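You operate a simulated robot arm through the tools that you are given. There is no shell and no other tool. Be economical: measure what you need, move in short steps, check, and stop when the job is done.

The job below is to be done with a simulated two-armed robot. You get a single attempt, and the scene is never put back.

Task
Take the lid off the beans jar and lay it down on the far end of the left bench. Take the straw bundle from the green worktop and leave it on the far end of the steel wall shelf. Take the grey wiping pad from the brush rest and put it on the shelf under the wooden bench. Put the small ice bucket in the sink bowl. Open the cold drawer, take the fruit tub with the earliest date from the inside of the cold drawer and put it on top of the white stacked cups on the street end of the left bench, then shut the drawer. Put the red menu stand from the serving flap top on the shelf under the ice table. Pull the film cover open. The order is free. Set down upright: menu stand.

Only the result counts: the job must be done as asked and must still hold three seconds after the hand-in. Knocking over, shifting, dropping, spilling or breaking anything else fails it. A push-on lid holds only when it is set on centred and level and pressed home; a screw cap is set on level and turned clockwise until tight.

Robot
Two 7-joint arms with fingered hands on one trunk, on a base that drives. Base frame: it is fixed to the floor where the robot stands at the start and does not move with it; the origin is under the middle of the robot, x ahead of it, y to its left, z up; the surface under the hand at the start is at about z = 800. Readings come in mm, degrees, newtons and seconds.
The left shoulder is at the start at [60, 138, 797], the right one opposite. With the tool pointing down near the work surface each hand reaches from about 380 to 920 mm from the robot's upright axis, wherever it stands, measured 20 degrees to its own side. Places, roughly: beans jar [500, 0, 750]; cold drawer [-1000, -100, 700]; far end of the steel wall shelf (25x158 cm) [840, -260, 1480]; film cover [700, -1600, 1300]; fruit tub [-1000, 0, 750]; menu stand [-750, -4750, 1000]; shelf under the ice table [-1200, -1000, 200]; shelf under the wooden bench [-1700, -300, 300]; sink bowl [-3500, -600, 600]; small ice bucket (12x11x10 cm) [-1000, -1200, 800]; stacked cups [750, -1250, 750]; straw bundle (6x6x19 cm) [-3500, -1000, 900]; wiping pad [-3750, -2500, 750]. Payload 4 kg a hand.
The tool frame of a hand sits at the grasp point between the pads (the TCP): z along the fingers, y along the line on which they close. The tips reach 36 mm beyond it. Largest opening 120 mm; the body of the gripper starts 42 mm behind the TCP. The gripper is a hand of 5 fingers: y runs from the thumb to the fingers, the wrist lies at [-15, -109, -200] in the tool frame.
Orientation is that of the tool frame in the base frame, as a unit quaternion [x, y, z, w]. With the fingers straight down and the wrist toward the robot, the tool's x, y and z point along [0, 1, 0], [1, 0, 0] and [0, 0, -1] of the base frame.

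Tools
- The arms move only by the tool drive_tool. It takes "left_plan", "right_plan" or both (then of equal length, played together; a hand with none holds still); each is a list of rows, each a list of 2 entries, a list of its own where there are three numbers: the turn, a rotation vector about the tool's x, y, z in degrees, then the shift along the tool's x, y, z in mm. In form: [[[wx, wy, wz], [tx, ty, tz]], ...]. A call has 1 to 12 rows; each row is the pose to reach, as a shift and turn from the pose commanded when the call began, along the tool's axes at that moment. A row lasts 0.2 s, in which the tool goes at most 50 mm and 8.6 degrees; a call with a longer step from one row to the next is refused whole. A pose out of reach is approached as far as the arm can. The call stops where the force on the tool passes 40 N (or 10 N more than at its start, if that is more) or the arm is blocked; 0.2 s more then pass. In this call time passes only in rows, and 0.2 s behind the last. The reply holds the time, the measured pose of the TCP, the force on the tool along the base axes, the opening and the grip force, in the units named above and with some noise, with the torque about the TCP (base axes, N m) and any sound that the robot's microphone picked up.
- Cameras (640 x 400 px; columns grow to the right, rows downward): "scene" is now at [-13, -53.1, 1398]; the picture's right is [-0.94, -0.33, 0.00], its down [-0.31, 0.88, -0.36] and it looks along [0.12, -0.34, -0.93] (base axes); focal length 214 px, centre (320, 200). "left" rides on the left gripper at [-69, -79, -131] in its tool frame; the picture's right is [-0.78, -0.29, 0.55], its down [0.55, -0.73, 0.40] and it looks along [0.29, 0.61, 0.74] (tool axes); focal length 222 px, centre (320, 200). "right" rides on the right gripper at [69, -79, -131] in its tool frame; the picture's right is [-0.79, 0.29, -0.55], its down [-0.55, -0.74, 0.40] and it looks along [-0.29, 0.61, 0.74] (tool axes); focal length 222 px, centre (320, 200). There is no depth. A picture from a camera that has moved, and an enlarged one, comes with that camera's place and axes in the base frame and with its lens.
- get_image(camera): a new picture of that camera. It takes no simulated time.
- move_column(by): slides the trunk up (or, below 0, down) by that many mm; the arms and the scene camera ride with it, the base frame stays. It gives what a move gives, with no picture.
- roll_base(legs): drives the robot by 1 to 6 legs, each [ahead, left, turn to the left] in mm, mm and degrees, along the robot's own axes; the way and the turn of a leg run together, so that a leg with both is an arc; at most 1500 mm and 180 degrees a leg. The arms and the cameras ride along, it lands a little off, and it stops where it bumps. It gives what a move gives.
- move_fingers(index, middle, ring, little, thumb_bend, thumb_turn, hand): sets how far each is bent, from 0 (flat) to 1 (curled in); at 0.3 the hand is open as for a grip, at 0.7 the pads meet at the TCP. One left out holds its place. A second passes; each finger stops where it meets its share of the squeeze, and holds until it gets a number again. It is the only way to open and close the hand. It gives what a move gives, with no picture; readings hold the bend of each and the force on index, middle, ring, little, thumb and palm. thumb_turn goes from beside the hand (0) to across from the fingers (1), as for a grip.
- head_to(pan, tilt): turns the head with the scene camera to pan (to the left, within 86 degrees either way) and tilt (down, from -29 to 69), counted from straight ahead of the robot. It gives what a move gives.
- enlarge(camera, box): a new picture of the part [left, top, right, bottom] of that camera's present view, enlarged. It takes no simulated time.
- sign_off(): hands the job in; it is judged then, once.

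Go step by step. Nothing tells you exact positions but the pictures and the camera data: compare them with the known pose of the tool, close in by small moves and look again before you grip or let go. The budget is 207 turns and 194 pictures, counting those below and the enlarged ones. Unless the task says otherwise, let go and move clear before handing in.

The tools are called after "Call:" by a JSON object that holds its "method" and its "body". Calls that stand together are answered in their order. drive_tool: Moves the arms, as the interface text tells. Its arguments: {"type":"object","properties":{"left_plan":{"type":"array","items":{"type":"array"}},"right_plan":{"type":"array","items":{"type":"array"}}},"required":[]} The other tools are called the same way: move_column (by) slides the trunk up or down; move_fingers (index, middle, ring, little, thumb_bend, thumb_turn, hand) moves the fingers one by one; roll_base (legs) drives the base; head_to (pan, tilt) turns the head that bears the scene camera; get_image (camera) takes a picture; enlarge (camera, box) takes an enlarged picture of a part of a camera's view; sign_off () hands the job in.

At the start:

```text
time_s: 0.0
left_tool_pos: [555.9, -93.3, 999.6]
left_ee_rot: [0.707, 0.707, 0.0, 0.0]
left_ft_force: [0.4, -1.6, -0.3]
left_moment: [-0.02, -0.02, -0.01]
left_width: 119.7
left_grasp_force: 0.0
left_shape: jaw
left_bend: [0.3, 0.3, 0.3, 0.3, 0.3, 0.97]
left_finger forces: [0.0, 0.0, 0.1, 0.1, 0.0, 0.1]
right_tool_pos: [417.8, -466.5, 1150.1]
right_ee_rot: [0.708, 0.706, 0.0, 0.0]
right_ft_force: [0.2, -0.8, 0.4]
right_moment: [0.0, -0.02, -0.02]
right_width: 119.9
right_grasp_force: 0.1
right_shape: jaw
right_bend: [0.3, 0.3, 0.3, 0.3, 0.3, 0.97]
right_finger forces: [0.1, 0.0, 0.0, 0.1, 0.0, 0.0]
trunk travel left (down, up): [-375.0, 215.0]
robot x, y, heading: [-1.2, 0.2, 0.4]
head pan, tilt: [-70.6, 68.8]
```

scene: 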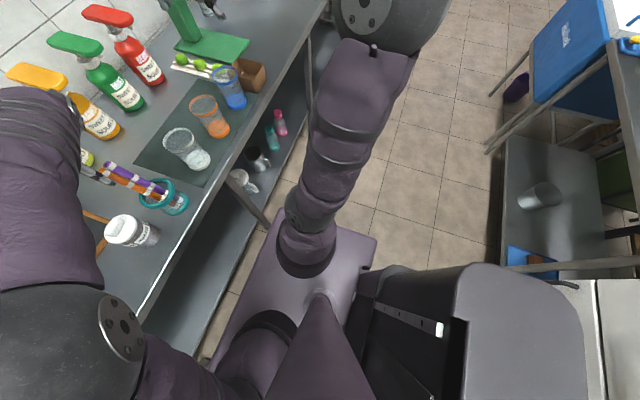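
right: 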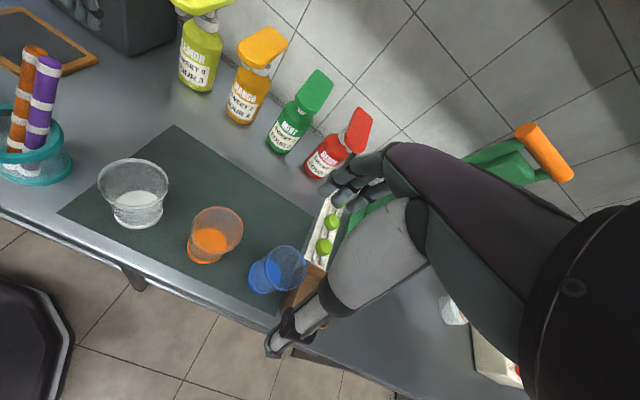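
left: 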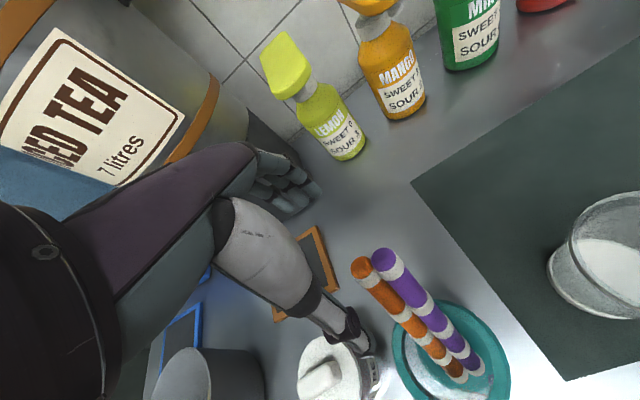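

I see the left bench in front with the beans jar probably near the left hand. I'll look around with the head first.

Call:
{"method": "head_to", "body": {"pan": 0, "tilt": 35}}

Call:
{"method": "get_image", "body": {"camera": "scene"}}

Call:
{"method": "head_to", "body": {"pan": -80, "tilt": 25}}

Call:
{"method": "get_image", "body": {"camera": "scene"}}

```text
time_s: 1.4
left_tool_pos: [556.0, -94.1, 1000.0]
left_ee_rot: [0.708, 0.707, 0.001, 0.0]
left_ft_force: [0.5, -0.1, -0.6]
left_moment: [0.01, -0.01, 0.0]
left_width: 119.7
left_grasp_force: 0.1
left_shape: jaw
left_bend: [0.3, 0.3, 0.3, 0.3, 0.3, 0.97]
left_finger forces: [0.0, 0.1, 0.0, 0.0, 0.0, 0.0]
right_tool_pos: [417.4, -466.9, 1149.7]
right_ee_rot: [0.707, 0.707, 0.0, -0.001]
right_ft_force: [-0.1, -0.4, -0.1]
right_moment: [-0.03, 0.0, -0.01]
right_width: 119.8
right_grasp_force: 0.0
right_shape: jaw
right_bend: [0.3, 0.3, 0.3, 0.3, 0.3, 0.97]
right_finger forces: [0.0, 0.0, 0.0, 0.0, 0.1, 0.0]
trunk travel left (down, up): [-375.0, 215.0]
robot x, y, heading: [-2.2, -3.1, 0.0]
head pan, tilt: [0.0, 35.0]
```

```text
190 pictures are left
camera scene: at [56.4, -0.5, 1441.7], right [0.0, -1.0, 0.0], down [-0.57, 0.0, -0.82], along [0.82, 0.0, -0.57], focal length 214 px, centre (320, 200)
```

scene: 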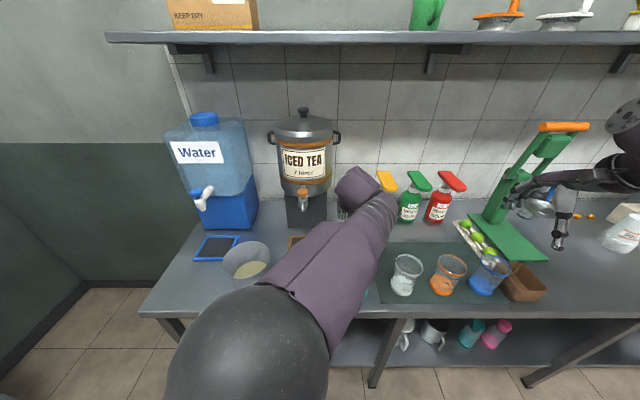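

```text
time_s: 3.0
left_tool_pos: [555.3, -93.7, 1000.5]
left_ee_rot: [0.706, 0.708, 0.0, 0.0]
left_ft_force: [-0.1, 0.2, 0.0]
left_moment: [0.02, 0.01, 0.02]
left_width: 119.7
left_grasp_force: 0.1
left_shape: jaw
left_bend: [0.3, 0.3, 0.3, 0.3, 0.3, 0.97]
left_finger forces: [0.0, 0.0, 0.1, 0.1, 0.1, 0.0]
right_tool_pos: [418.3, -467.8, 1148.8]
right_ee_rot: [0.707, 0.707, -0.001, 0.0]
right_ft_force: [-0.3, 0.8, 0.0]
right_moment: [0.02, -0.03, 0.0]
right_width: 120.3
right_grasp_force: 0.1
right_shape: jaw
right_bend: [0.3, 0.3, 0.3, 0.3, 0.3, 0.97]
right_finger forces: [0.0, 0.0, 0.0, 0.0, 0.1, 0.0]
trunk travel left (down, up): [-375.0, 215.0]
robot x, y, heading: [-0.4, 1.1, 0.1]
head pan, tilt: [-80.0, 25.0]
```

```text
189 pictures are left
camera scene: at [-15.6, -91.2, 1457.5], right [-0.98, -0.17, 0.0], down [-0.07, 0.42, -0.91], along [0.16, -0.89, -0.42], focal length 214 px, centre (320, 200)
```

scene: 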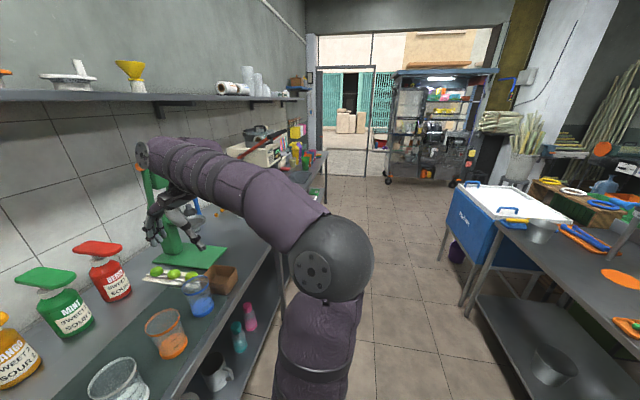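

The bench runs along −y toward the street, so its far end is the +y end. Next I look more closely at the beans jar and the bench's +y end.

Call:
{"method": "enlarge", "body": {"camera": "left", "box": [140, 240, 460, 400]}}

Call:
{"method": "head_to", "body": {"pan": 20, "tilt": 50}}

Call:
{"method": "get_image", "body": {"camera": "scene"}}

```text
2.00 times, centred on (300, 320) of left
camera zoom: at [476.8, -162.4, 1130.0], right [-0.29, -0.78, -0.55], down [-0.73, 0.55, -0.4], along [0.61, 0.29, -0.74], focal length 444 px, centre (360, -40)
```

zoom: 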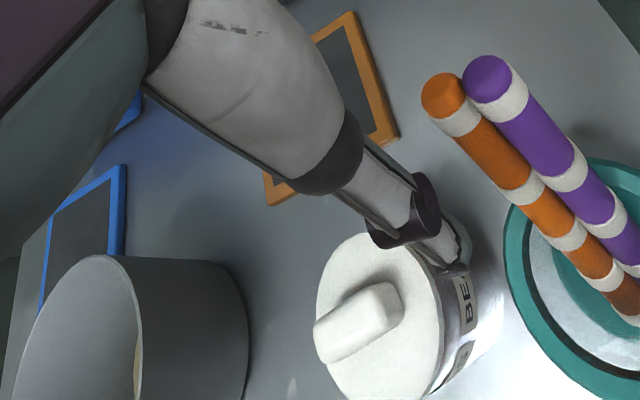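

```text
time_s: 4.7
left_tool_pos: [555.4, -93.3, 999.3]
left_ee_rot: [0.707, 0.708, 0.0, -0.001]
left_ft_force: [0.3, 1.1, 0.3]
left_moment: [-0.01, -0.02, -0.01]
left_width: 119.8
left_grasp_force: 0.0
left_shape: jaw
left_bend: [0.3, 0.3, 0.3, 0.3, 0.3, 0.97]
left_finger forces: [0.0, 0.1, 0.0, 0.1, 0.0, 0.0]
right_tool_pos: [417.9, -467.4, 1148.7]
right_ee_rot: [0.707, 0.707, 0.0, 0.0]
right_ft_force: [-1.0, 0.4, -0.4]
right_moment: [-0.03, 0.02, 0.03]
right_width: 119.5
right_grasp_force: 0.3
right_shape: jaw
right_bend: [0.3, 0.3, 0.3, 0.3, 0.3, 0.97]
right_finger forces: [0.1, 0.0, 0.0, 0.0, 0.0, 0.1]
trunk travel left (down, up): [-375.0, 215.0]
robot x, y, heading: [-0.5, -1.7, 0.2]
head pan, tilt: [20.0, 50.0]
```

```text
187 pictures are left
camera scene: at [40.8, 25.9, 1420.0], right [0.34, -0.94, 0.0], down [-0.72, -0.26, -0.64], along [0.6, 0.22, -0.77], focal length 214 px, centre (320, 200)
```

scene: 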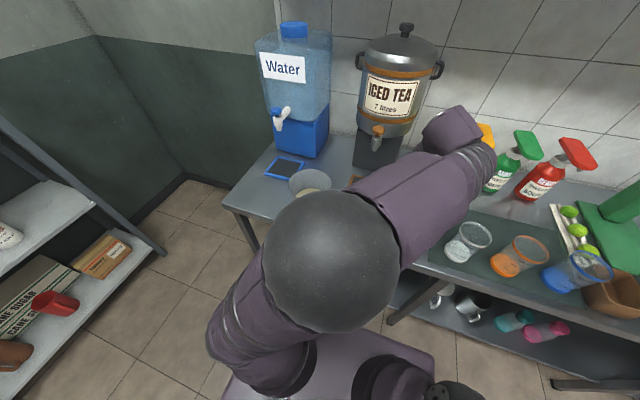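

The beans jar lid has a bar handle running along y. I'll move the left hand beside and above it for a second view to triangulate it.

Call:
{"method": "drive_tool", "body": {"left_plan": [[[0, 0, 0], [40, -10, 0]], [[0, 0, 0], [80, -30, 0]], [[0, 0, 0], [110, -60, 0]]]}}

Call:
{"method": "get_image", "body": {"camera": "left"}}

```text
time_s: 5.5
left_tool_pos: [494.3, 17.5, 1001.7]
left_ee_rot: [0.708, 0.707, 0.0, 0.0]
left_ft_force: [0.1, 0.0, -0.7]
left_moment: [0.0, 0.0, -0.01]
left_width: 119.6
left_grasp_force: 0.0
left_shape: jaw
left_bend: [0.3, 0.3, 0.3, 0.3, 0.3, 0.97]
left_finger forces: [0.1, 0.0, 0.1, 0.1, 0.0, 0.0]
right_tool_pos: [417.6, -467.0, 1149.8]
right_ee_rot: [0.708, 0.707, 0.0, 0.001]
right_ft_force: [0.1, 0.0, -0.3]
right_moment: [-0.01, -0.01, 0.0]
right_width: 119.7
right_grasp_force: 0.0
right_shape: jaw
right_bend: [0.3, 0.3, 0.3, 0.3, 0.3, 0.97]
right_finger forces: [0.0, 0.0, 0.1, 0.1, 0.0, 0.0]
trunk travel left (down, up): [-375.0, 215.0]
robot x, y, heading: [1.3, 3.0, -0.3]
head pan, tilt: [20.0, 50.0]
```

```text
186 pictures are left
camera left: at [415.7, -51.8, 1132.4], right [-0.29, -0.78, -0.55], down [-0.73, 0.55, -0.4], along [0.61, 0.29, -0.74], focal length 222 px, centre (320, 200)
```

left: 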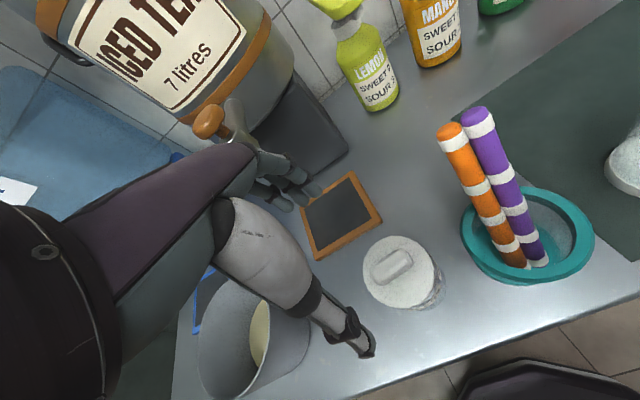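

Triangulation puts the handle top at about (484, -1, 895). I'll centre above it and go partway down.

Call:
{"method": "drive_tool", "body": {"left_plan": [[[0, 0, 0], [-18, -10, 0]], [[0, 0, 0], [-18, -10, 40]]]}}

Call:
{"method": "get_image", "body": {"camera": "left"}}

Call:
{"method": "get_image", "body": {"camera": "scene"}}

```text
time_s: 6.1
left_tool_pos: [484.8, -1.7, 960.6]
left_ee_rot: [0.707, 0.707, 0.001, 0.0]
left_ft_force: [0.6, 0.0, 0.8]
left_moment: [0.01, 0.02, 0.0]
left_width: 119.9
left_grasp_force: 0.1
left_shape: jaw
left_bend: [0.3, 0.3, 0.3, 0.3, 0.3, 0.97]
left_finger forces: [0.0, 0.0, 0.1, 0.0, 0.0, 0.0]
right_tool_pos: [417.3, -467.6, 1149.1]
right_ee_rot: [0.707, 0.707, 0.0, 0.0]
right_ft_force: [0.2, -0.3, -0.5]
right_moment: [-0.06, 0.01, 0.01]
right_width: 119.9
right_grasp_force: 0.1
right_shape: jaw
right_bend: [0.3, 0.3, 0.3, 0.3, 0.3, 0.97]
right_finger forces: [0.0, 0.0, 0.0, 0.0, 0.0, 0.1]
trunk travel left (down, up): [-375.0, 215.0]
robot x, y, heading: [-0.2, 0.5, -0.1]
head pan, tilt: [20.0, 50.0]
```

```text
185 pictures are left
camera left: at [406.4, -70.6, 1090.1], right [-0.29, -0.79, -0.55], down [-0.73, 0.55, -0.4], along [0.61, 0.29, -0.74], focal length 222 px, centre (320, 200)
```

left: 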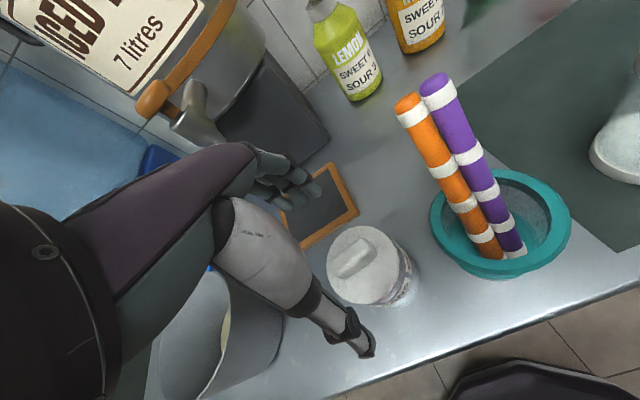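

```text
184 pictures are left
camera scene: at [40.9, 25.7, 1420.0], right [0.34, -0.94, 0.0], down [-0.72, -0.26, -0.64], along [0.6, 0.22, -0.77], focal length 214 px, centre (320, 200)
```

scene: 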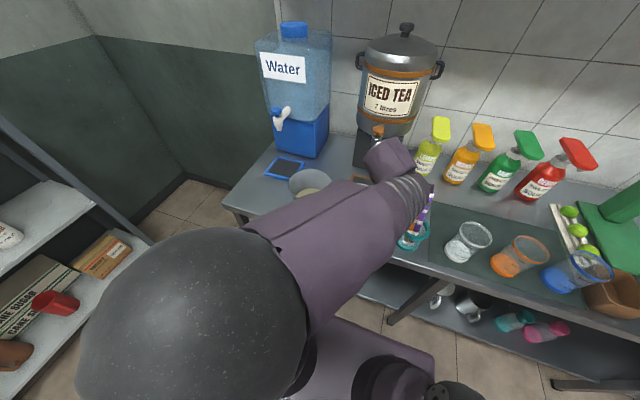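

The handle is at about (486, -1, 890). I'll descend to bring the fingertips near the lid surface and check.

Call:
{"method": "drive_tool", "body": {"left_plan": [[[0, 0, 0], [0, 2, 20]], [[0, 0, 0], [0, 2, 36]]]}}

Call:
{"method": "enlarge", "body": {"camera": "left", "box": [220, 140, 460, 380]}}

```text
time_s: 6.7
left_tool_pos: [487.1, -3.7, 923.1]
left_ee_rot: [0.707, 0.707, 0.0, 0.0]
left_ft_force: [0.1, -0.3, -0.3]
left_moment: [0.0, 0.0, 0.01]
left_width: 120.0
left_grasp_force: 0.0
left_shape: jaw
left_bend: [0.3, 0.3, 0.3, 0.3, 0.3, 0.97]
left_finger forces: [0.1, 0.0, 0.0, 0.1, 0.1, 0.0]
right_tool_pos: [418.1, -467.5, 1150.3]
right_ee_rot: [0.707, 0.707, 0.0, 0.001]
right_ft_force: [-0.5, 0.1, -0.5]
right_moment: [0.01, -0.01, -0.03]
right_width: 119.4
right_grasp_force: 0.1
right_shape: jaw
right_bend: [0.3, 0.3, 0.3, 0.3, 0.3, 0.97]
right_finger forces: [0.1, 0.0, 0.0, 0.0, 0.1, 0.0]
trunk travel left (down, up): [-375.0, 215.0]
robot x, y, heading: [-0.4, 0.2, -0.1]
head pan, tilt: [20.0, 50.0]
```

```text
1.67 times, centred on (340, 260) of left
camera zoom: at [408.7, -71.9, 1053.3], right [-0.29, -0.79, -0.55], down [-0.73, 0.55, -0.4], along [0.61, 0.29, -0.74], focal length 370 px, centre (287, 100)
```

zoom: 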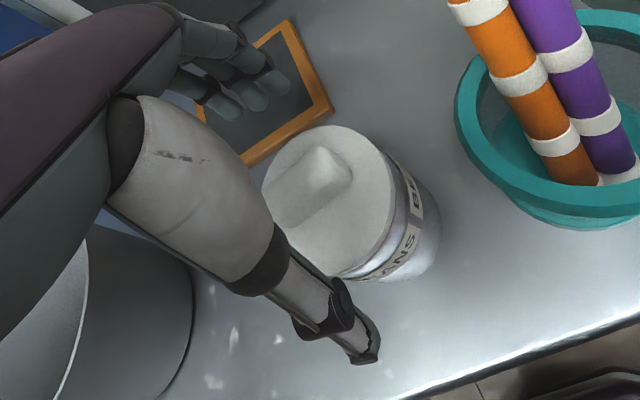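

The handle lies between thumb and fingers. I'll lower a little more and then close around it.

Call:
{"method": "drive_tool", "body": {"left_plan": [[[0, 0, 0], [2, 2, 5]], [[0, 0, 0], [2, 2, 11]]]}}

Call:
{"method": "move_fingers", "body": {"hand": "left", "index": 0.55, "middle": 0.55, "ring": 0.55, "little": 0.55, "thumb_bend": 0.55}}

Call:
{"method": "enlarge", "body": {"camera": "left", "box": [220, 140, 460, 380]}}

```text
time_s: 7.3
left_tool_pos: [490.3, -0.7, 913.3]
left_ee_rot: [0.707, 0.707, 0.0, 0.002]
left_ft_force: [-0.4, -0.6, -0.8]
left_moment: [0.01, 0.01, -0.03]
left_width: 119.9
left_grasp_force: 0.0
left_shape: jaw
left_bend: [0.3, 0.3, 0.3, 0.3, 0.3, 0.97]
left_finger forces: [0.0, 0.0, 0.1, 0.0, 0.0, 0.0]
right_tool_pos: [418.1, -466.8, 1149.2]
right_ee_rot: [0.708, 0.706, 0.0, 0.0]
right_ft_force: [-0.6, -0.4, -0.1]
right_moment: [0.01, 0.01, 0.01]
right_width: 119.8
right_grasp_force: 0.1
right_shape: jaw
right_bend: [0.3, 0.3, 0.3, 0.3, 0.3, 0.97]
right_finger forces: [0.0, 0.0, 0.0, 0.1, 0.0, 0.0]
trunk travel left (down, up): [-375.0, 215.0]
robot x, y, heading: [5.8, -1.1, 0.1]
head pan, tilt: [20.0, 50.0]
```

```text
time_s: 8.3
left_tool_pos: [488.8, 0.1, 912.1]
left_ee_rot: [0.708, 0.707, -0.001, -0.001]
left_ft_force: [-0.2, -0.9, 0.6]
left_moment: [0.0, -0.14, -0.01]
left_width: 65.4
left_grasp_force: 7.6
left_shape: fingers
left_bend: [0.5, 0.53, 0.55, 0.55, 0.5, 0.97]
left_finger forces: [5.6, 1.8, 0.0, 0.0, 7.1, 0.1]
right_tool_pos: [418.0, -467.4, 1150.0]
right_ee_rot: [0.707, 0.707, 0.0, -0.001]
right_ft_force: [-0.8, 0.7, 0.1]
right_moment: [0.01, -0.01, 0.05]
right_width: 119.5
right_grasp_force: 0.0
right_shape: jaw
right_bend: [0.3, 0.3, 0.3, 0.3, 0.3, 0.97]
right_finger forces: [0.1, 0.1, 0.1, 0.1, 0.0, 0.1]
trunk travel left (down, up): [-375.0, 215.0]
robot x, y, heading: [0.7, -2.3, 0.3]
head pan, tilt: [20.0, 50.0]
heard: snap
```

```text
1.67 times, centred on (340, 260) of left
camera zoom: at [411.0, -69.1, 1042.7], right [-0.29, -0.78, -0.55], down [-0.73, 0.55, -0.4], along [0.61, 0.29, -0.74], focal length 370 px, centre (287, 100)
```

zoom: 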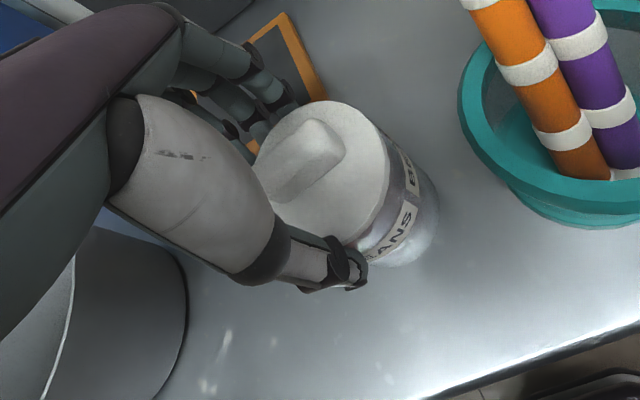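

The fingers hold the lid rim. I'll lift a bit and look at whether only the lid comes.

Call:
{"method": "drive_tool", "body": {"left_plan": [[[0, 0, 0], [0, 0, -8]], [[0, 0, 0], [0, 0, -18]]]}}

Call:
{"method": "enlarge", "body": {"camera": "left", "box": [220, 140, 460, 380]}}

```text
time_s: 8.9
left_tool_pos: [490.6, 0.8, 931.8]
left_ee_rot: [0.707, 0.707, 0.001, 0.0]
left_ft_force: [-0.1, -0.1, -3.9]
left_moment: [0.05, -0.01, 0.0]
left_width: 65.6
left_grasp_force: 6.7
left_shape: fingers
left_bend: [0.5, 0.53, 0.55, 0.55, 0.5, 0.97]
left_finger forces: [5.4, 1.8, 0.0, 0.0, 6.9, 0.1]
right_tool_pos: [418.0, -465.9, 1149.8]
right_ee_rot: [0.708, 0.707, 0.0, 0.0]
right_ft_force: [-0.1, 0.2, 0.1]
right_moment: [0.0, 0.0, 0.06]
right_width: 119.9
right_grasp_force: 0.0
right_shape: jaw
right_bend: [0.3, 0.3, 0.3, 0.3, 0.3, 0.97]
right_finger forces: [0.0, 0.0, 0.1, 0.0, 0.0, 0.0]
trunk travel left (down, up): [-375.0, 215.0]
robot x, y, heading: [-0.4, -0.5, -0.3]
head pan, tilt: [20.0, 50.0]
```

```text
1.67 times, centred on (340, 260) of left
camera zoom: at [411.3, -67.7, 1061.0], right [-0.29, -0.78, -0.55], down [-0.73, 0.55, -0.4], along [0.61, 0.29, -0.74], focal length 370 px, centre (287, 100)
```

zoom: 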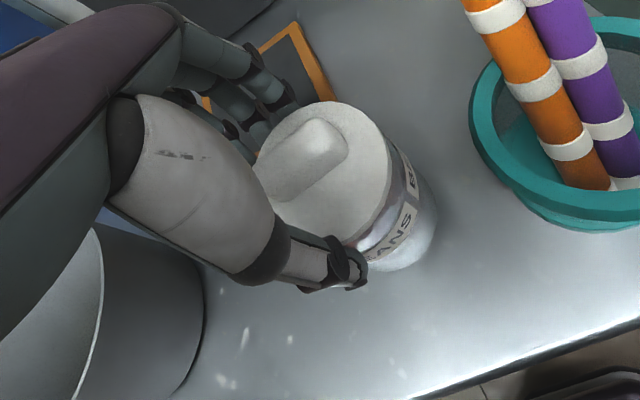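

The jar came up with the lid, so I set it back and regrip higher, on the handle only.

Call:
{"method": "drive_tool", "body": {"left_plan": [[[0, 0, 0], [0, 0, 10]], [[0, 0, 0], [0, 0, 17]], [[0, 0, 0], [0, 0, 19]]]}}

Call:
{"method": "move_fingers", "body": {"hand": "left", "index": 0.4, "middle": 0.4, "ring": 0.4, "little": 0.4, "thumb_bend": 0.4}}

Call:
{"method": "enlarge", "body": {"camera": "left", "box": [220, 140, 460, 380]}}

```text
time_s: 9.7
left_tool_pos: [491.4, 0.1, 912.0]
left_ee_rot: [0.708, 0.706, 0.0, 0.001]
left_ft_force: [-1.2, 1.9, 3.3]
left_moment: [0.06, -0.05, 0.0]
left_width: 65.7
left_grasp_force: 7.5
left_shape: fingers
left_bend: [0.5, 0.54, 0.55, 0.55, 0.5, 0.97]
left_finger forces: [5.2, 1.7, 0.1, 0.0, 7.9, 0.1]
right_tool_pos: [419.1, -467.2, 1150.3]
right_ee_rot: [0.707, 0.707, 0.0, 0.0]
right_ft_force: [0.1, -0.1, -0.3]
right_moment: [-0.04, 0.01, -0.01]
right_width: 119.6
right_grasp_force: 0.1
right_shape: jaw
right_bend: [0.3, 0.3, 0.3, 0.3, 0.3, 0.97]
right_finger forces: [0.0, 0.1, 0.0, 0.0, 0.1, 0.1]
trunk travel left (down, up): [-375.0, 215.0]
robot x, y, heading: [4.1, 4.4, -0.1]
head pan, tilt: [20.0, 50.0]
```

```text
time_s: 10.7
left_tool_pos: [491.2, 1.6, 911.3]
left_ee_rot: [0.707, 0.707, 0.0, 0.0]
left_ft_force: [-0.6, -0.5, 1.4]
left_moment: [-0.01, -0.01, 0.01]
left_width: 89.6
left_grasp_force: 0.1
left_shape: fingers
left_bend: [0.4, 0.4, 0.4, 0.4, 0.4, 0.97]
left_finger forces: [0.0, 0.1, 0.2, 0.1, 0.0, 0.1]
right_tool_pos: [418.2, -467.4, 1150.4]
right_ee_rot: [0.707, 0.707, 0.0, 0.0]
right_ft_force: [0.5, 0.5, -0.7]
right_moment: [0.02, -0.01, 0.01]
right_width: 119.6
right_grasp_force: 0.1
right_shape: jaw
right_bend: [0.3, 0.3, 0.3, 0.3, 0.3, 0.97]
right_finger forces: [0.0, 0.1, 0.1, 0.0, 0.0, 0.0]
trunk travel left (down, up): [-375.0, 215.0]
robot x, y, heading: [1.3, -1.2, -0.0]
head pan, tilt: [20.0, 50.0]
heard: snap
```

```text
1.67 times, centred on (340, 260) of left
camera zoom: at [411.9, -67.7, 1041.6], right [-0.29, -0.78, -0.55], down [-0.73, 0.55, -0.4], along [0.61, 0.29, -0.74], focal length 370 px, centre (287, 100)
```

zoom: 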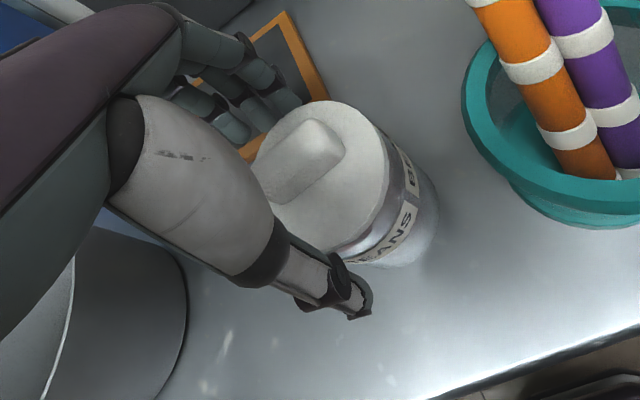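

Now I raise slightly and close on the handle bar.

Call:
{"method": "drive_tool", "body": {"left_plan": [[[0, 0, 0], [0, -2, -10]]]}}

Call:
{"method": "move_fingers", "body": {"hand": "left", "index": 0.7, "middle": 0.7, "ring": 0.7, "little": 0.7, "thumb_bend": 0.7}}

Call:
{"method": "enlarge", "body": {"camera": "left", "box": [220, 140, 460, 380]}}

```text
time_s: 11.1
left_tool_pos: [489.0, 0.8, 920.6]
left_ee_rot: [0.707, 0.707, 0.0, 0.0]
left_ft_force: [0.0, -1.1, 1.0]
left_moment: [0.0, -0.01, -0.02]
left_width: 89.7
left_grasp_force: 0.1
left_shape: fingers
left_bend: [0.4, 0.4, 0.4, 0.4, 0.4, 0.97]
left_finger forces: [0.0, 0.1, 0.0, 0.0, 0.1, 0.0]
right_tool_pos: [417.3, -467.0, 1150.1]
right_ee_rot: [0.707, 0.707, 0.0, 0.0]
right_ft_force: [0.2, -0.6, 0.4]
right_moment: [0.01, 0.02, -0.01]
right_width: 119.5
right_grasp_force: 0.0
right_shape: jaw
right_bend: [0.3, 0.3, 0.3, 0.3, 0.3, 0.97]
right_finger forces: [0.0, 0.0, 0.0, 0.0, 0.0, 0.0]
trunk travel left (down, up): [-375.0, 215.0]
robot x, y, heading: [-0.9, -1.0, -0.1]
head pan, tilt: [20.0, 50.0]
```

```text
time_s: 12.1
left_tool_pos: [488.7, 2.0, 921.7]
left_ee_rot: [0.707, 0.707, 0.001, 0.0]
left_ft_force: [-1.3, 1.9, 3.1]
left_moment: [0.09, 0.03, -0.02]
left_width: 63.3
left_grasp_force: 18.9
left_shape: fingers
left_bend: [0.5, 0.57, 0.7, 0.7, 0.56, 0.96]
left_finger forces: [11.0, 7.0, 0.1, 0.1, 19.2, 0.1]
right_tool_pos: [417.4, -466.8, 1149.9]
right_ee_rot: [0.708, 0.707, 0.0, 0.0]
right_ft_force: [0.1, 0.9, 0.8]
right_moment: [-0.02, 0.03, 0.01]
right_width: 119.9
right_grasp_force: 0.1
right_shape: jaw
right_bend: [0.3, 0.3, 0.3, 0.3, 0.3, 0.97]
right_finger forces: [0.0, 0.0, 0.0, 0.1, 0.0, 0.0]
trunk travel left (down, up): [-375.0, 215.0]
robot x, y, heading: [1.9, 0.6, -0.1]
head pan, tilt: [20.0, 50.0]
heard: snap
```

```text
1.67 times, centred on (340, 260) of left
camera zoom: at [409.5, -67.4, 1051.7], right [-0.29, -0.78, -0.55], down [-0.73, 0.55, -0.4], along [0.61, 0.29, -0.74], focal length 370 px, centre (287, 100)
```

zoom: 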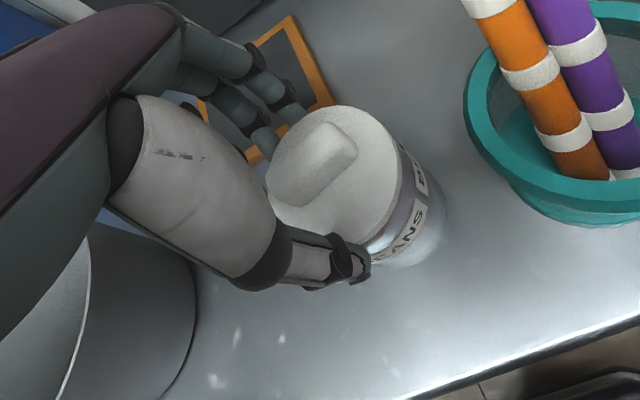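

The fingers now grip the lid rim higher up; I test a lift.

Call:
{"method": "drive_tool", "body": {"left_plan": [[[0, 0, 0], [0, 0, -8]], [[0, 0, 0], [0, 0, -16]]]}}

Call:
{"method": "enlarge", "body": {"camera": "left", "box": [220, 140, 460, 380]}}

```text
time_s: 12.7
left_tool_pos: [489.5, 0.3, 937.2]
left_ee_rot: [0.707, 0.707, -0.001, 0.0]
left_ft_force: [0.1, -0.1, -0.4]
left_moment: [0.01, -0.01, 0.05]
left_width: 62.8
left_grasp_force: 18.0
left_shape: fingers
left_bend: [0.5, 0.57, 0.7, 0.7, 0.57, 0.96]
left_finger forces: [11.2, 6.6, 0.0, 0.1, 17.8, 0.1]
right_tool_pos: [417.9, -467.6, 1150.6]
right_ee_rot: [0.707, 0.707, 0.001, 0.001]
right_ft_force: [0.0, -1.1, -0.4]
right_moment: [-0.02, -0.02, -0.02]
right_width: 119.8
right_grasp_force: 0.0
right_shape: jaw
right_bend: [0.3, 0.3, 0.3, 0.3, 0.3, 0.97]
right_finger forces: [0.1, 0.0, 0.1, 0.0, 0.1, 0.0]
trunk travel left (down, up): [-375.0, 215.0]
robot x, y, heading: [1.7, -0.6, 0.3]
head pan, tilt: [20.0, 50.0]
```

```text
1.67 times, centred on (340, 260) of left
camera zoom: at [409.7, -67.8, 1067.6], right [-0.29, -0.79, -0.55], down [-0.73, 0.55, -0.4], along [0.61, 0.29, -0.74], focal length 370 px, centre (287, 100)
```

zoom: 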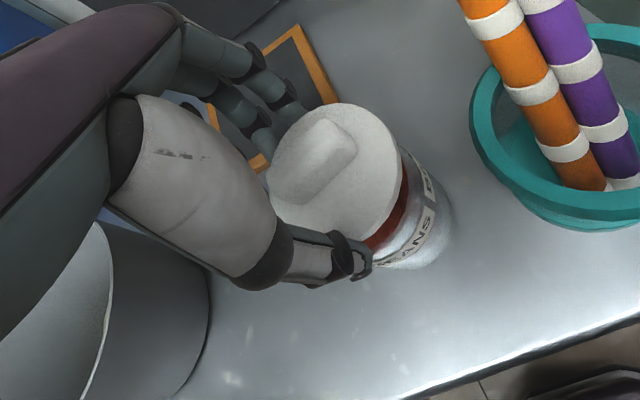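

The lid is off (beans visible). I carry it over to the bench's +y end, near (480, 450), passing above the grey pot.

Call:
{"method": "drive_tool", "body": {"left_plan": [[[0, 0, 0], [0, 0, -45]], [[0, 0, 0], [0, 0, -90]], [[0, 0, 0], [45, 0, -90]], [[0, 0, 0], [90, 0, -90]], [[0, 0, 0], [135, 0, -90]], [[0, 0, 0], [180, 0, -90]], [[0, 0, 0], [225, 0, -90]], [[0, 0, 0], [270, -5, -90]], [[0, 0, 0], [315, -10, -90]], [[0, 0, 0], [360, -10, -90]], [[0, 0, 0], [405, -10, -90]], [[0, 0, 0], [450, -10, -90]]]}}

Call:
{"method": "get_image", "body": {"camera": "left"}}

Call:
{"method": "get_image", "body": {"camera": "scene"}}

```text
time_s: 15.3
left_tool_pos: [476.2, 451.2, 1026.8]
left_ee_rot: [0.708, 0.706, 0.0, 0.0]
left_ft_force: [-0.1, -0.8, -0.6]
left_moment: [-0.01, 0.05, 0.02]
left_width: 62.7
left_grasp_force: 17.8
left_shape: fingers
left_bend: [0.5, 0.58, 0.7, 0.7, 0.58, 0.96]
left_finger forces: [11.3, 6.6, 0.0, 0.0, 17.7, 0.0]
right_tool_pos: [418.8, -465.6, 1151.0]
right_ee_rot: [0.707, 0.707, 0.0, 0.001]
right_ft_force: [0.5, 0.8, 0.3]
right_moment: [-0.01, 0.0, 0.01]
right_width: 119.7
right_grasp_force: 0.1
right_shape: jaw
right_bend: [0.3, 0.3, 0.3, 0.3, 0.3, 0.97]
right_finger forces: [0.0, 0.0, 0.0, 0.1, 0.0, 0.0]
trunk travel left (down, up): [-375.0, 215.0]
robot x, y, heading: [1.1, -1.6, 0.2]
head pan, tilt: [20.0, 50.0]
```

```text
177 pictures are left
camera left: at [397.8, 383.3, 1156.9], right [-0.29, -0.79, -0.55], down [-0.73, 0.55, -0.4], along [0.61, 0.29, -0.74], focal length 222 px, centre (320, 200)
```

left: 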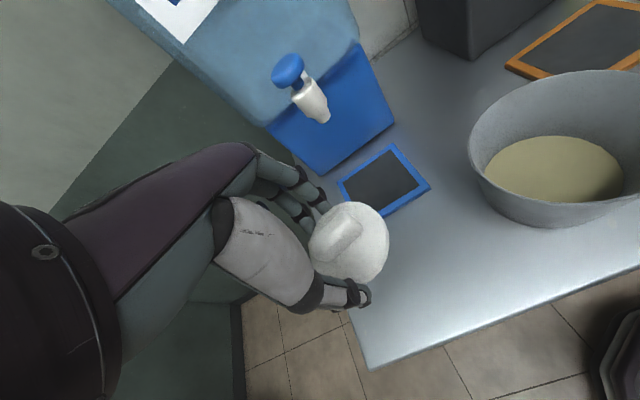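

```text
176 pictures are left
camera scene: at [40.8, 26.9, 1419.9], right [0.34, -0.94, 0.0], down [-0.72, -0.26, -0.64], along [0.6, 0.22, -0.77], focal length 214 px, centre (320, 200)
```

scene: 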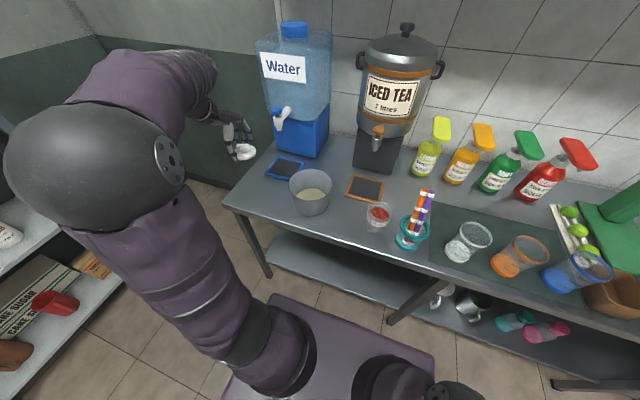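

The spot is clear of the tablet and pot. I lower the lid until it touches.

Call:
{"method": "drive_tool", "body": {"left_plan": [[[0, 0, 0], [0, 0, 45]], [[0, 0, 0], [0, 0, 90]], [[0, 0, 0], [0, 0, 120]], [[0, 0, 0], [0, 0, 140]], [[0, 0, 0], [0, 0, 155]], [[0, 0, 0], [0, 0, 170]], [[0, 0, 0], [0, 0, 180]]]}}

Call:
{"method": "get_image", "body": {"camera": "left"}}

```text
time_s: 16.9
left_tool_pos: [477.9, 450.5, 847.5]
left_ee_rot: [0.707, 0.707, 0.001, -0.001]
left_ft_force: [0.5, -0.6, 0.0]
left_moment: [0.0, 0.01, 0.0]
left_width: 62.7
left_grasp_force: 17.5
left_shape: fingers
left_bend: [0.5, 0.58, 0.7, 0.7, 0.58, 0.96]
left_finger forces: [11.3, 6.8, 0.1, 0.1, 17.8, 0.0]
right_tool_pos: [418.9, -467.0, 1149.4]
right_ee_rot: [0.707, 0.707, 0.0, 0.0]
right_ft_force: [-0.9, 0.7, -0.6]
right_moment: [0.0, 0.05, 0.02]
right_width: 119.7
right_grasp_force: 0.1
right_shape: jaw
right_bend: [0.3, 0.3, 0.3, 0.3, 0.3, 0.97]
right_finger forces: [0.1, 0.0, 0.1, 0.0, 0.0, 0.1]
trunk travel left (down, up): [-375.0, 215.0]
robot x, y, heading: [0.6, 0.8, 0.2]
head pan, tilt: [20.0, 50.0]
```

```text
175 pictures are left
camera left: at [399.2, 382.0, 977.8], right [-0.29, -0.78, -0.55], down [-0.73, 0.55, -0.4], along [0.61, 0.29, -0.74], focal length 222 px, centre (320, 200)
```

left: 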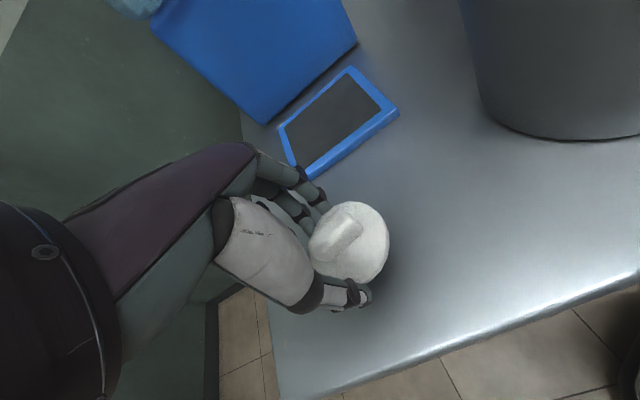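

Still above the surface; I keep lowering.

Call:
{"method": "drive_tool", "body": {"left_plan": [[[0, 0, 0], [0, 0, 12]], [[0, 0, 0], [0, 0, 22]], [[0, 0, 0], [0, 0, 28]]]}}

Call:
{"method": "enlarge", "body": {"camera": "left", "box": [220, 140, 460, 380]}}

```text
time_s: 17.4
left_tool_pos: [483.2, 450.7, 839.7]
left_ee_rot: [0.706, 0.708, 0.009, 0.007]
left_ft_force: [-5.0, -3.1, 23.4]
left_moment: [-0.28, -0.56, -0.16]
left_width: 62.5
left_grasp_force: 33.6
left_shape: fingers
left_bend: [0.5, 0.58, 0.7, 0.7, 0.57, 0.95]
left_finger forces: [28.5, 17.3, 0.1, 0.0, 21.3, 0.1]
right_tool_pos: [416.7, -467.9, 1150.5]
right_ee_rot: [0.707, 0.707, 0.001, 0.0]
right_ft_force: [0.2, 0.1, 0.5]
right_moment: [-0.03, 0.03, -0.03]
right_width: 119.6
right_grasp_force: 0.1
right_shape: jaw
right_bend: [0.3, 0.3, 0.3, 0.3, 0.3, 0.97]
right_finger forces: [0.0, 0.0, 0.0, 0.0, 0.0, 0.0]
trunk travel left (down, up): [-375.0, 215.0]
robot x, y, heading: [1.7, -1.1, 0.0]
head pan, tilt: [20.0, 50.0]
stopped in row 2 (left hand): the force on the tool passed its limit at 47 N (the readings are from after the stop); the commanded pose is now the measured one
```

```text
1.67 times, centred on (340, 260) of left
camera zoom: at [401.8, 381.7, 968.0], right [-0.28, -0.78, -0.56], down [-0.73, 0.55, -0.41], along [0.63, 0.29, -0.72], focal length 370 px, centre (287, 100)
```

zoom: 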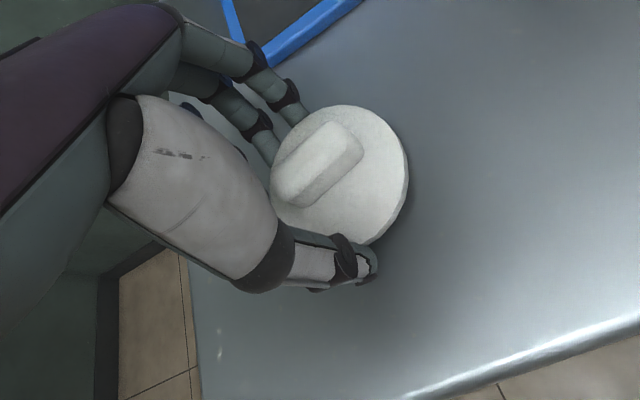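

The surface is at about z=800, so the lid is down. I relieve pressure and release.

Call:
{"method": "drive_tool", "body": {"left_plan": [[[0, 0, 0], [0, 0, -2]]]}}

Call:
{"method": "move_fingers", "body": {"hand": "left", "index": 0.3, "middle": 0.3, "ring": 0.3, "little": 0.3, "thumb_bend": 0.3}}

Call:
{"method": "drive_tool", "body": {"left_plan": [[[0, 0, 0], [0, 0, -30]], [[0, 0, 0], [0, 0, -75]], [[0, 0, 0], [0, 0, -120]], [[0, 0, 0], [0, 0, -170]], [[0, 0, 0], [0, 0, -220]]]}}

Call:
{"method": "get_image", "body": {"camera": "left"}}

```text
time_s: 17.8
left_tool_pos: [482.2, 451.0, 839.7]
left_ee_rot: [0.706, 0.708, 0.007, 0.005]
left_ft_force: [-0.6, -3.5, 19.3]
left_moment: [-0.18, -0.63, -0.14]
left_width: 62.5
left_grasp_force: 28.3
left_shape: fingers
left_bend: [0.5, 0.58, 0.7, 0.7, 0.57, 0.95]
left_finger forces: [21.1, 17.3, 0.1, 0.1, 18.3, 0.1]
right_tool_pos: [417.1, -468.4, 1149.5]
right_ee_rot: [0.707, 0.707, 0.001, 0.0]
right_ft_force: [-0.4, 0.3, 0.1]
right_moment: [0.01, 0.0, 0.0]
right_width: 119.6
right_grasp_force: 0.0
right_shape: jaw
right_bend: [0.3, 0.3, 0.3, 0.3, 0.3, 0.97]
right_finger forces: [0.0, 0.0, 0.1, 0.0, 0.0, 0.1]
trunk travel left (down, up): [-375.0, 215.0]
robot x, y, heading: [1.5, -2.7, 0.1]
head pan, tilt: [20.0, 50.0]
```

```text
time_s: 18.8
left_tool_pos: [482.4, 453.3, 838.7]
left_ee_rot: [0.707, 0.708, 0.006, 0.004]
left_ft_force: [-0.4, 0.3, 0.5]
left_moment: [0.0, 0.05, 0.02]
left_width: 118.8
left_grasp_force: 0.0
left_shape: fingers
left_bend: [0.3, 0.3, 0.3, 0.3, 0.3, 0.97]
left_finger forces: [0.1, 0.1, 0.0, 0.0, 0.0, 0.1]
right_tool_pos: [418.0, -467.8, 1150.0]
right_ee_rot: [0.707, 0.707, 0.0, 0.0]
right_ft_force: [0.0, 1.0, 0.3]
right_moment: [0.03, -0.01, 0.0]
right_width: 119.7
right_grasp_force: 0.1
right_shape: jaw
right_bend: [0.3, 0.3, 0.3, 0.3, 0.3, 0.97]
right_finger forces: [0.0, 0.0, 0.0, 0.0, 0.1, 0.1]
trunk travel left (down, up): [-375.0, 215.0]
robot x, y, heading: [1.5, 0.6, 0.3]
head pan, tilt: [20.0, 50.0]
```

```text
time_s: 20.0
left_tool_pos: [478.8, 452.6, 1058.4]
left_ee_rot: [0.706, 0.708, 0.006, 0.004]
left_ft_force: [-0.2, 0.1, 0.7]
left_moment: [-0.02, 0.01, -0.01]
left_width: 118.9
left_grasp_force: 0.2
left_shape: fingers
left_bend: [0.3, 0.3, 0.3, 0.3, 0.3, 0.97]
left_finger forces: [0.0, 0.0, 0.1, 0.0, 0.1, 0.0]
right_tool_pos: [417.5, -467.2, 1150.1]
right_ee_rot: [0.707, 0.707, 0.0, 0.0]
right_ft_force: [-0.5, 0.2, -0.5]
right_moment: [-0.02, -0.01, 0.01]
right_width: 119.6
right_grasp_force: 0.0
right_shape: jaw
right_bend: [0.3, 0.3, 0.3, 0.3, 0.3, 0.97]
right_finger forces: [0.0, 0.0, 0.0, 0.1, 0.1, 0.0]
trunk travel left (down, up): [-375.0, 215.0]
robot x, y, heading: [-1.7, -0.2, -0.1]
head pan, tilt: [20.0, 50.0]
```

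```text
173 pictures are left
camera left: at [397.6, 383.3, 1186.9], right [-0.28, -0.78, -0.55], down [-0.73, 0.55, -0.41], along [0.62, 0.29, -0.73], focal length 222 px, centre (320, 200)
```

left: 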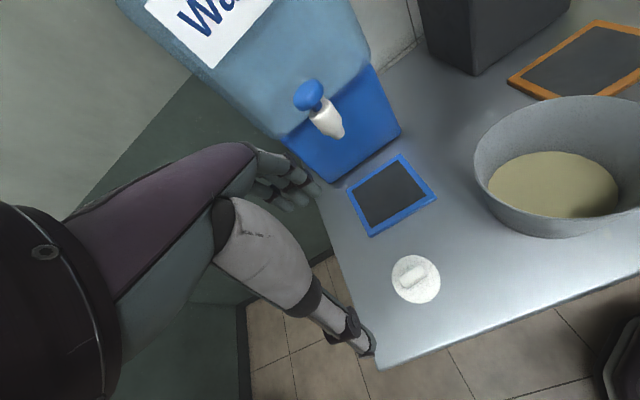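

The lid is laid down. Now I tuck the left arm, back off, and turn around to see the other side.

Call:
{"method": "drive_tool", "body": {"left_plan": [[[0, 0, 0], [-40, -25, -20]], [[0, 0, 0], [-80, -50, -50]], [[0, 0, 0], [-120, -75, -70]], [[0, 0, 0], [-150, -100, -70]], [[0, 0, 0], [-180, -120, -70]], [[0, 0, 0], [-200, -140, -70]]]}}

Call:
{"method": "roll_base", "body": {"legs": [[-150, 0, 0], [0, 0, 180]]}}

Call:
{"method": "head_to", "body": {"pan": 0, "tilt": 30}}

Call:
{"method": "get_image", "body": {"camera": "scene"}}

```text
refused: row 1 steps farther than a row can; nothing moved
```

```text
time_s: 26.2
left_tool_pos: [-785.3, 147.8, 1055.5]
left_ee_rot: [-0.285, 0.958, 0.008, 0.001]
left_ft_force: [0.3, -0.8, 0.7]
left_moment: [0.0, 0.01, 0.05]
left_width: 119.1
left_grasp_force: 0.0
left_shape: fingers
left_bend: [0.3, 0.3, 0.3, 0.3, 0.3, 0.97]
left_finger forces: [0.1, 0.1, 0.0, 0.0, 0.1, 0.0]
right_tool_pos: [-4.2, 609.7, 1150.2]
right_ee_rot: [-0.298, 0.954, -0.001, 0.0]
right_ft_force: [-0.1, 0.4, -0.5]
right_moment: [0.01, 0.02, -0.02]
right_width: 119.9
right_grasp_force: 0.0
right_shape: jaw
right_bend: [0.3, 0.3, 0.3, 0.3, 0.3, 0.97]
right_finger forces: [0.1, 0.0, 0.0, 0.0, 0.0, 0.1]
trunk travel left (down, up): [-375.0, 215.0]
robot x, y, heading: [-152.3, 1.6, 124.5]
head pan, tilt: [20.0, 50.0]
stopped in leg 2: the force on the tool passed its limit at 69 N (the readings are from after the stop); the commanded pose is now the measured one
```

```text
time_s: 27.0
left_tool_pos: [-784.9, 148.6, 1056.3]
left_ee_rot: [-0.285, 0.959, 0.007, 0.001]
left_ft_force: [-1.0, 0.1, 0.5]
left_moment: [-0.03, -0.03, 0.0]
left_width: 118.9
left_grasp_force: 0.1
left_shape: fingers
left_bend: [0.3, 0.3, 0.3, 0.3, 0.3, 0.97]
left_finger forces: [0.0, 0.0, 0.1, 0.0, 0.0, 0.1]
right_tool_pos: [-5.6, 609.4, 1150.3]
right_ee_rot: [-0.299, 0.954, 0.0, -0.001]
right_ft_force: [-0.5, -0.1, 0.1]
right_moment: [-0.02, 0.01, -0.02]
right_width: 119.7
right_grasp_force: 0.0
right_shape: jaw
right_bend: [0.3, 0.3, 0.3, 0.3, 0.3, 0.97]
right_finger forces: [0.0, 0.1, 0.0, 0.0, 0.0, 0.1]
trunk travel left (down, up): [-375.0, 215.0]
robot x, y, heading: [-150.0, -3.2, 124.8]
head pan, tilt: [0.0, 30.0]
```

```text
172 pictures are left
camera scene: at [-186.8, 49.2, 1449.4], right [0.82, 0.57, 0.0], down [0.29, -0.41, -0.87], along [-0.49, 0.71, -0.5], focal length 214 px, centre (320, 200)
```

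scene: 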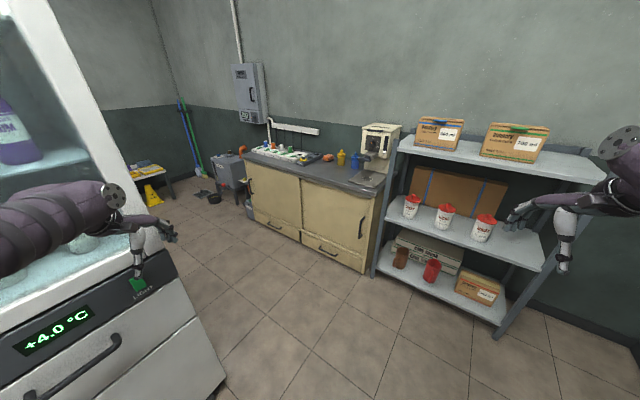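

The left hand bumped the cold cabinet; I rotate back slightly, tuck the arms, and look.

Call:
{"method": "roll_base", "body": {"legs": [[0, 0, -15]]}}

Call:
{"method": "drive_tool", "body": {"left_plan": [[[0, 0, 0], [-30, -20, -20]], [[0, 0, 0], [-60, -40, -40]], [[0, 0, 0], [-90, -60, -60]], [[0, 0, 0], [-120, -80, -60]], [[0, 0, 0], [-155, -95, -60]], [[0, 0, 0], [-190, -110, -60]]], "right_plan": [[[0, 0, 0], [30, -10, 0]], [[0, 0, 0], [60, -20, 0]], [[0, 0, 0], [90, -30, 0]], [[0, 0, 0], [120, -40, 0]], [[0, 0, 0], [150, -50, 0]], [[0, 0, 0], [180, -60, 0]]]}}

Call:
{"method": "head_to", "body": {"pan": 65, "tilt": 35}}

Call:
{"method": "get_image", "body": {"camera": "scene"}}

```text
time_s: 28.3
left_tool_pos: [-726.6, 305.6, 1055.4]
left_ee_rot: [-0.16, 0.987, 0.006, 0.002]
left_ft_force: [0.6, -0.1, 0.4]
left_moment: [-0.01, 0.01, 0.0]
left_width: 119.2
left_grasp_force: 0.0
left_shape: fingers
left_bend: [0.3, 0.3, 0.3, 0.3, 0.3, 0.97]
left_finger forces: [0.0, 0.1, 0.0, 0.0, 0.0, 0.0]
right_tool_pos: [145.6, 552.3, 1149.4]
right_ee_rot: [-0.173, 0.985, 0.0, 0.0]
right_ft_force: [0.4, -0.2, 0.3]
right_moment: [-0.02, 0.02, 0.03]
right_width: 119.6
right_grasp_force: 0.0
right_shape: jaw
right_bend: [0.3, 0.3, 0.3, 0.3, 0.3, 0.97]
right_finger forces: [0.1, 0.0, 0.0, 0.0, 0.1, 0.1]
trunk travel left (down, up): [-375.0, 215.0]
robot x, y, heading: [-148.9, 0.7, 110.1]
head pan, tilt: [0.0, 30.0]
```

```text
time_s: 29.7
left_tool_pos: [-511.5, 257.0, 1115.9]
left_ee_rot: [-0.16, 0.987, 0.007, 0.002]
left_ft_force: [-0.8, -0.7, 0.7]
left_moment: [0.0, 0.01, 0.0]
left_width: 119.0
left_grasp_force: 0.0
left_shape: fingers
left_bend: [0.3, 0.3, 0.3, 0.3, 0.3, 0.97]
left_finger forces: [0.1, 0.0, 0.1, 0.1, 0.0, 0.0]
right_tool_pos: [-1.4, 433.3, 1149.8]
right_ee_rot: [-0.173, 0.985, 0.001, 0.0]
right_ft_force: [0.1, -0.5, 0.1]
right_moment: [0.02, 0.0, 0.02]
right_width: 119.8
right_grasp_force: 0.0
right_shape: jaw
right_bend: [0.3, 0.3, 0.3, 0.3, 0.3, 0.97]
right_finger forces: [0.0, 0.1, 0.0, 0.0, 0.0, 0.0]
trunk travel left (down, up): [-375.0, 215.0]
robot x, y, heading: [-152.0, -3.0, 109.8]
head pan, tilt: [0.0, 30.0]
```

```text
time_s: 31.1
left_tool_pos: [-512.6, 258.7, 1114.5]
left_ee_rot: [-0.159, 0.987, 0.006, 0.003]
left_ft_force: [0.0, 0.1, -0.7]
left_moment: [0.0, 0.01, 0.02]
left_width: 118.9
left_grasp_force: 0.0
left_shape: fingers
left_bend: [0.3, 0.3, 0.3, 0.3, 0.3, 0.97]
left_finger forces: [0.0, 0.1, 0.0, 0.0, 0.0, 0.0]
right_tool_pos: [-1.0, 434.9, 1149.4]
right_ee_rot: [-0.173, 0.985, 0.0, 0.001]
right_ft_force: [-0.4, -1.2, -0.1]
right_moment: [0.0, 0.02, 0.0]
right_width: 119.6
right_grasp_force: 0.0
right_shape: jaw
right_bend: [0.3, 0.3, 0.3, 0.3, 0.3, 0.97]
right_finger forces: [0.1, 0.0, 0.0, 0.0, 0.0, 0.0]
trunk travel left (down, up): [-375.0, 215.0]
robot x, y, heading: [-152.3, 1.0, 109.8]
head pan, tilt: [65.0, 35.0]
```

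```text
171 pictures are left
camera scene: at [-229.8, -20.9, 1441.7], right [0.09, 1.0, 0.0], down [0.57, -0.05, -0.82], along [-0.82, 0.07, -0.57], focal length 214 px, centre (320, 200)
```

scene: 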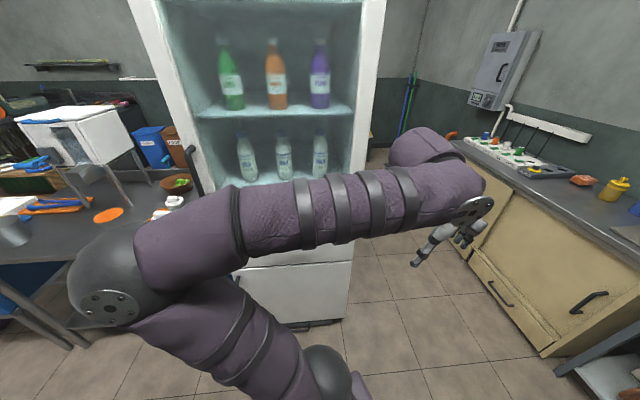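

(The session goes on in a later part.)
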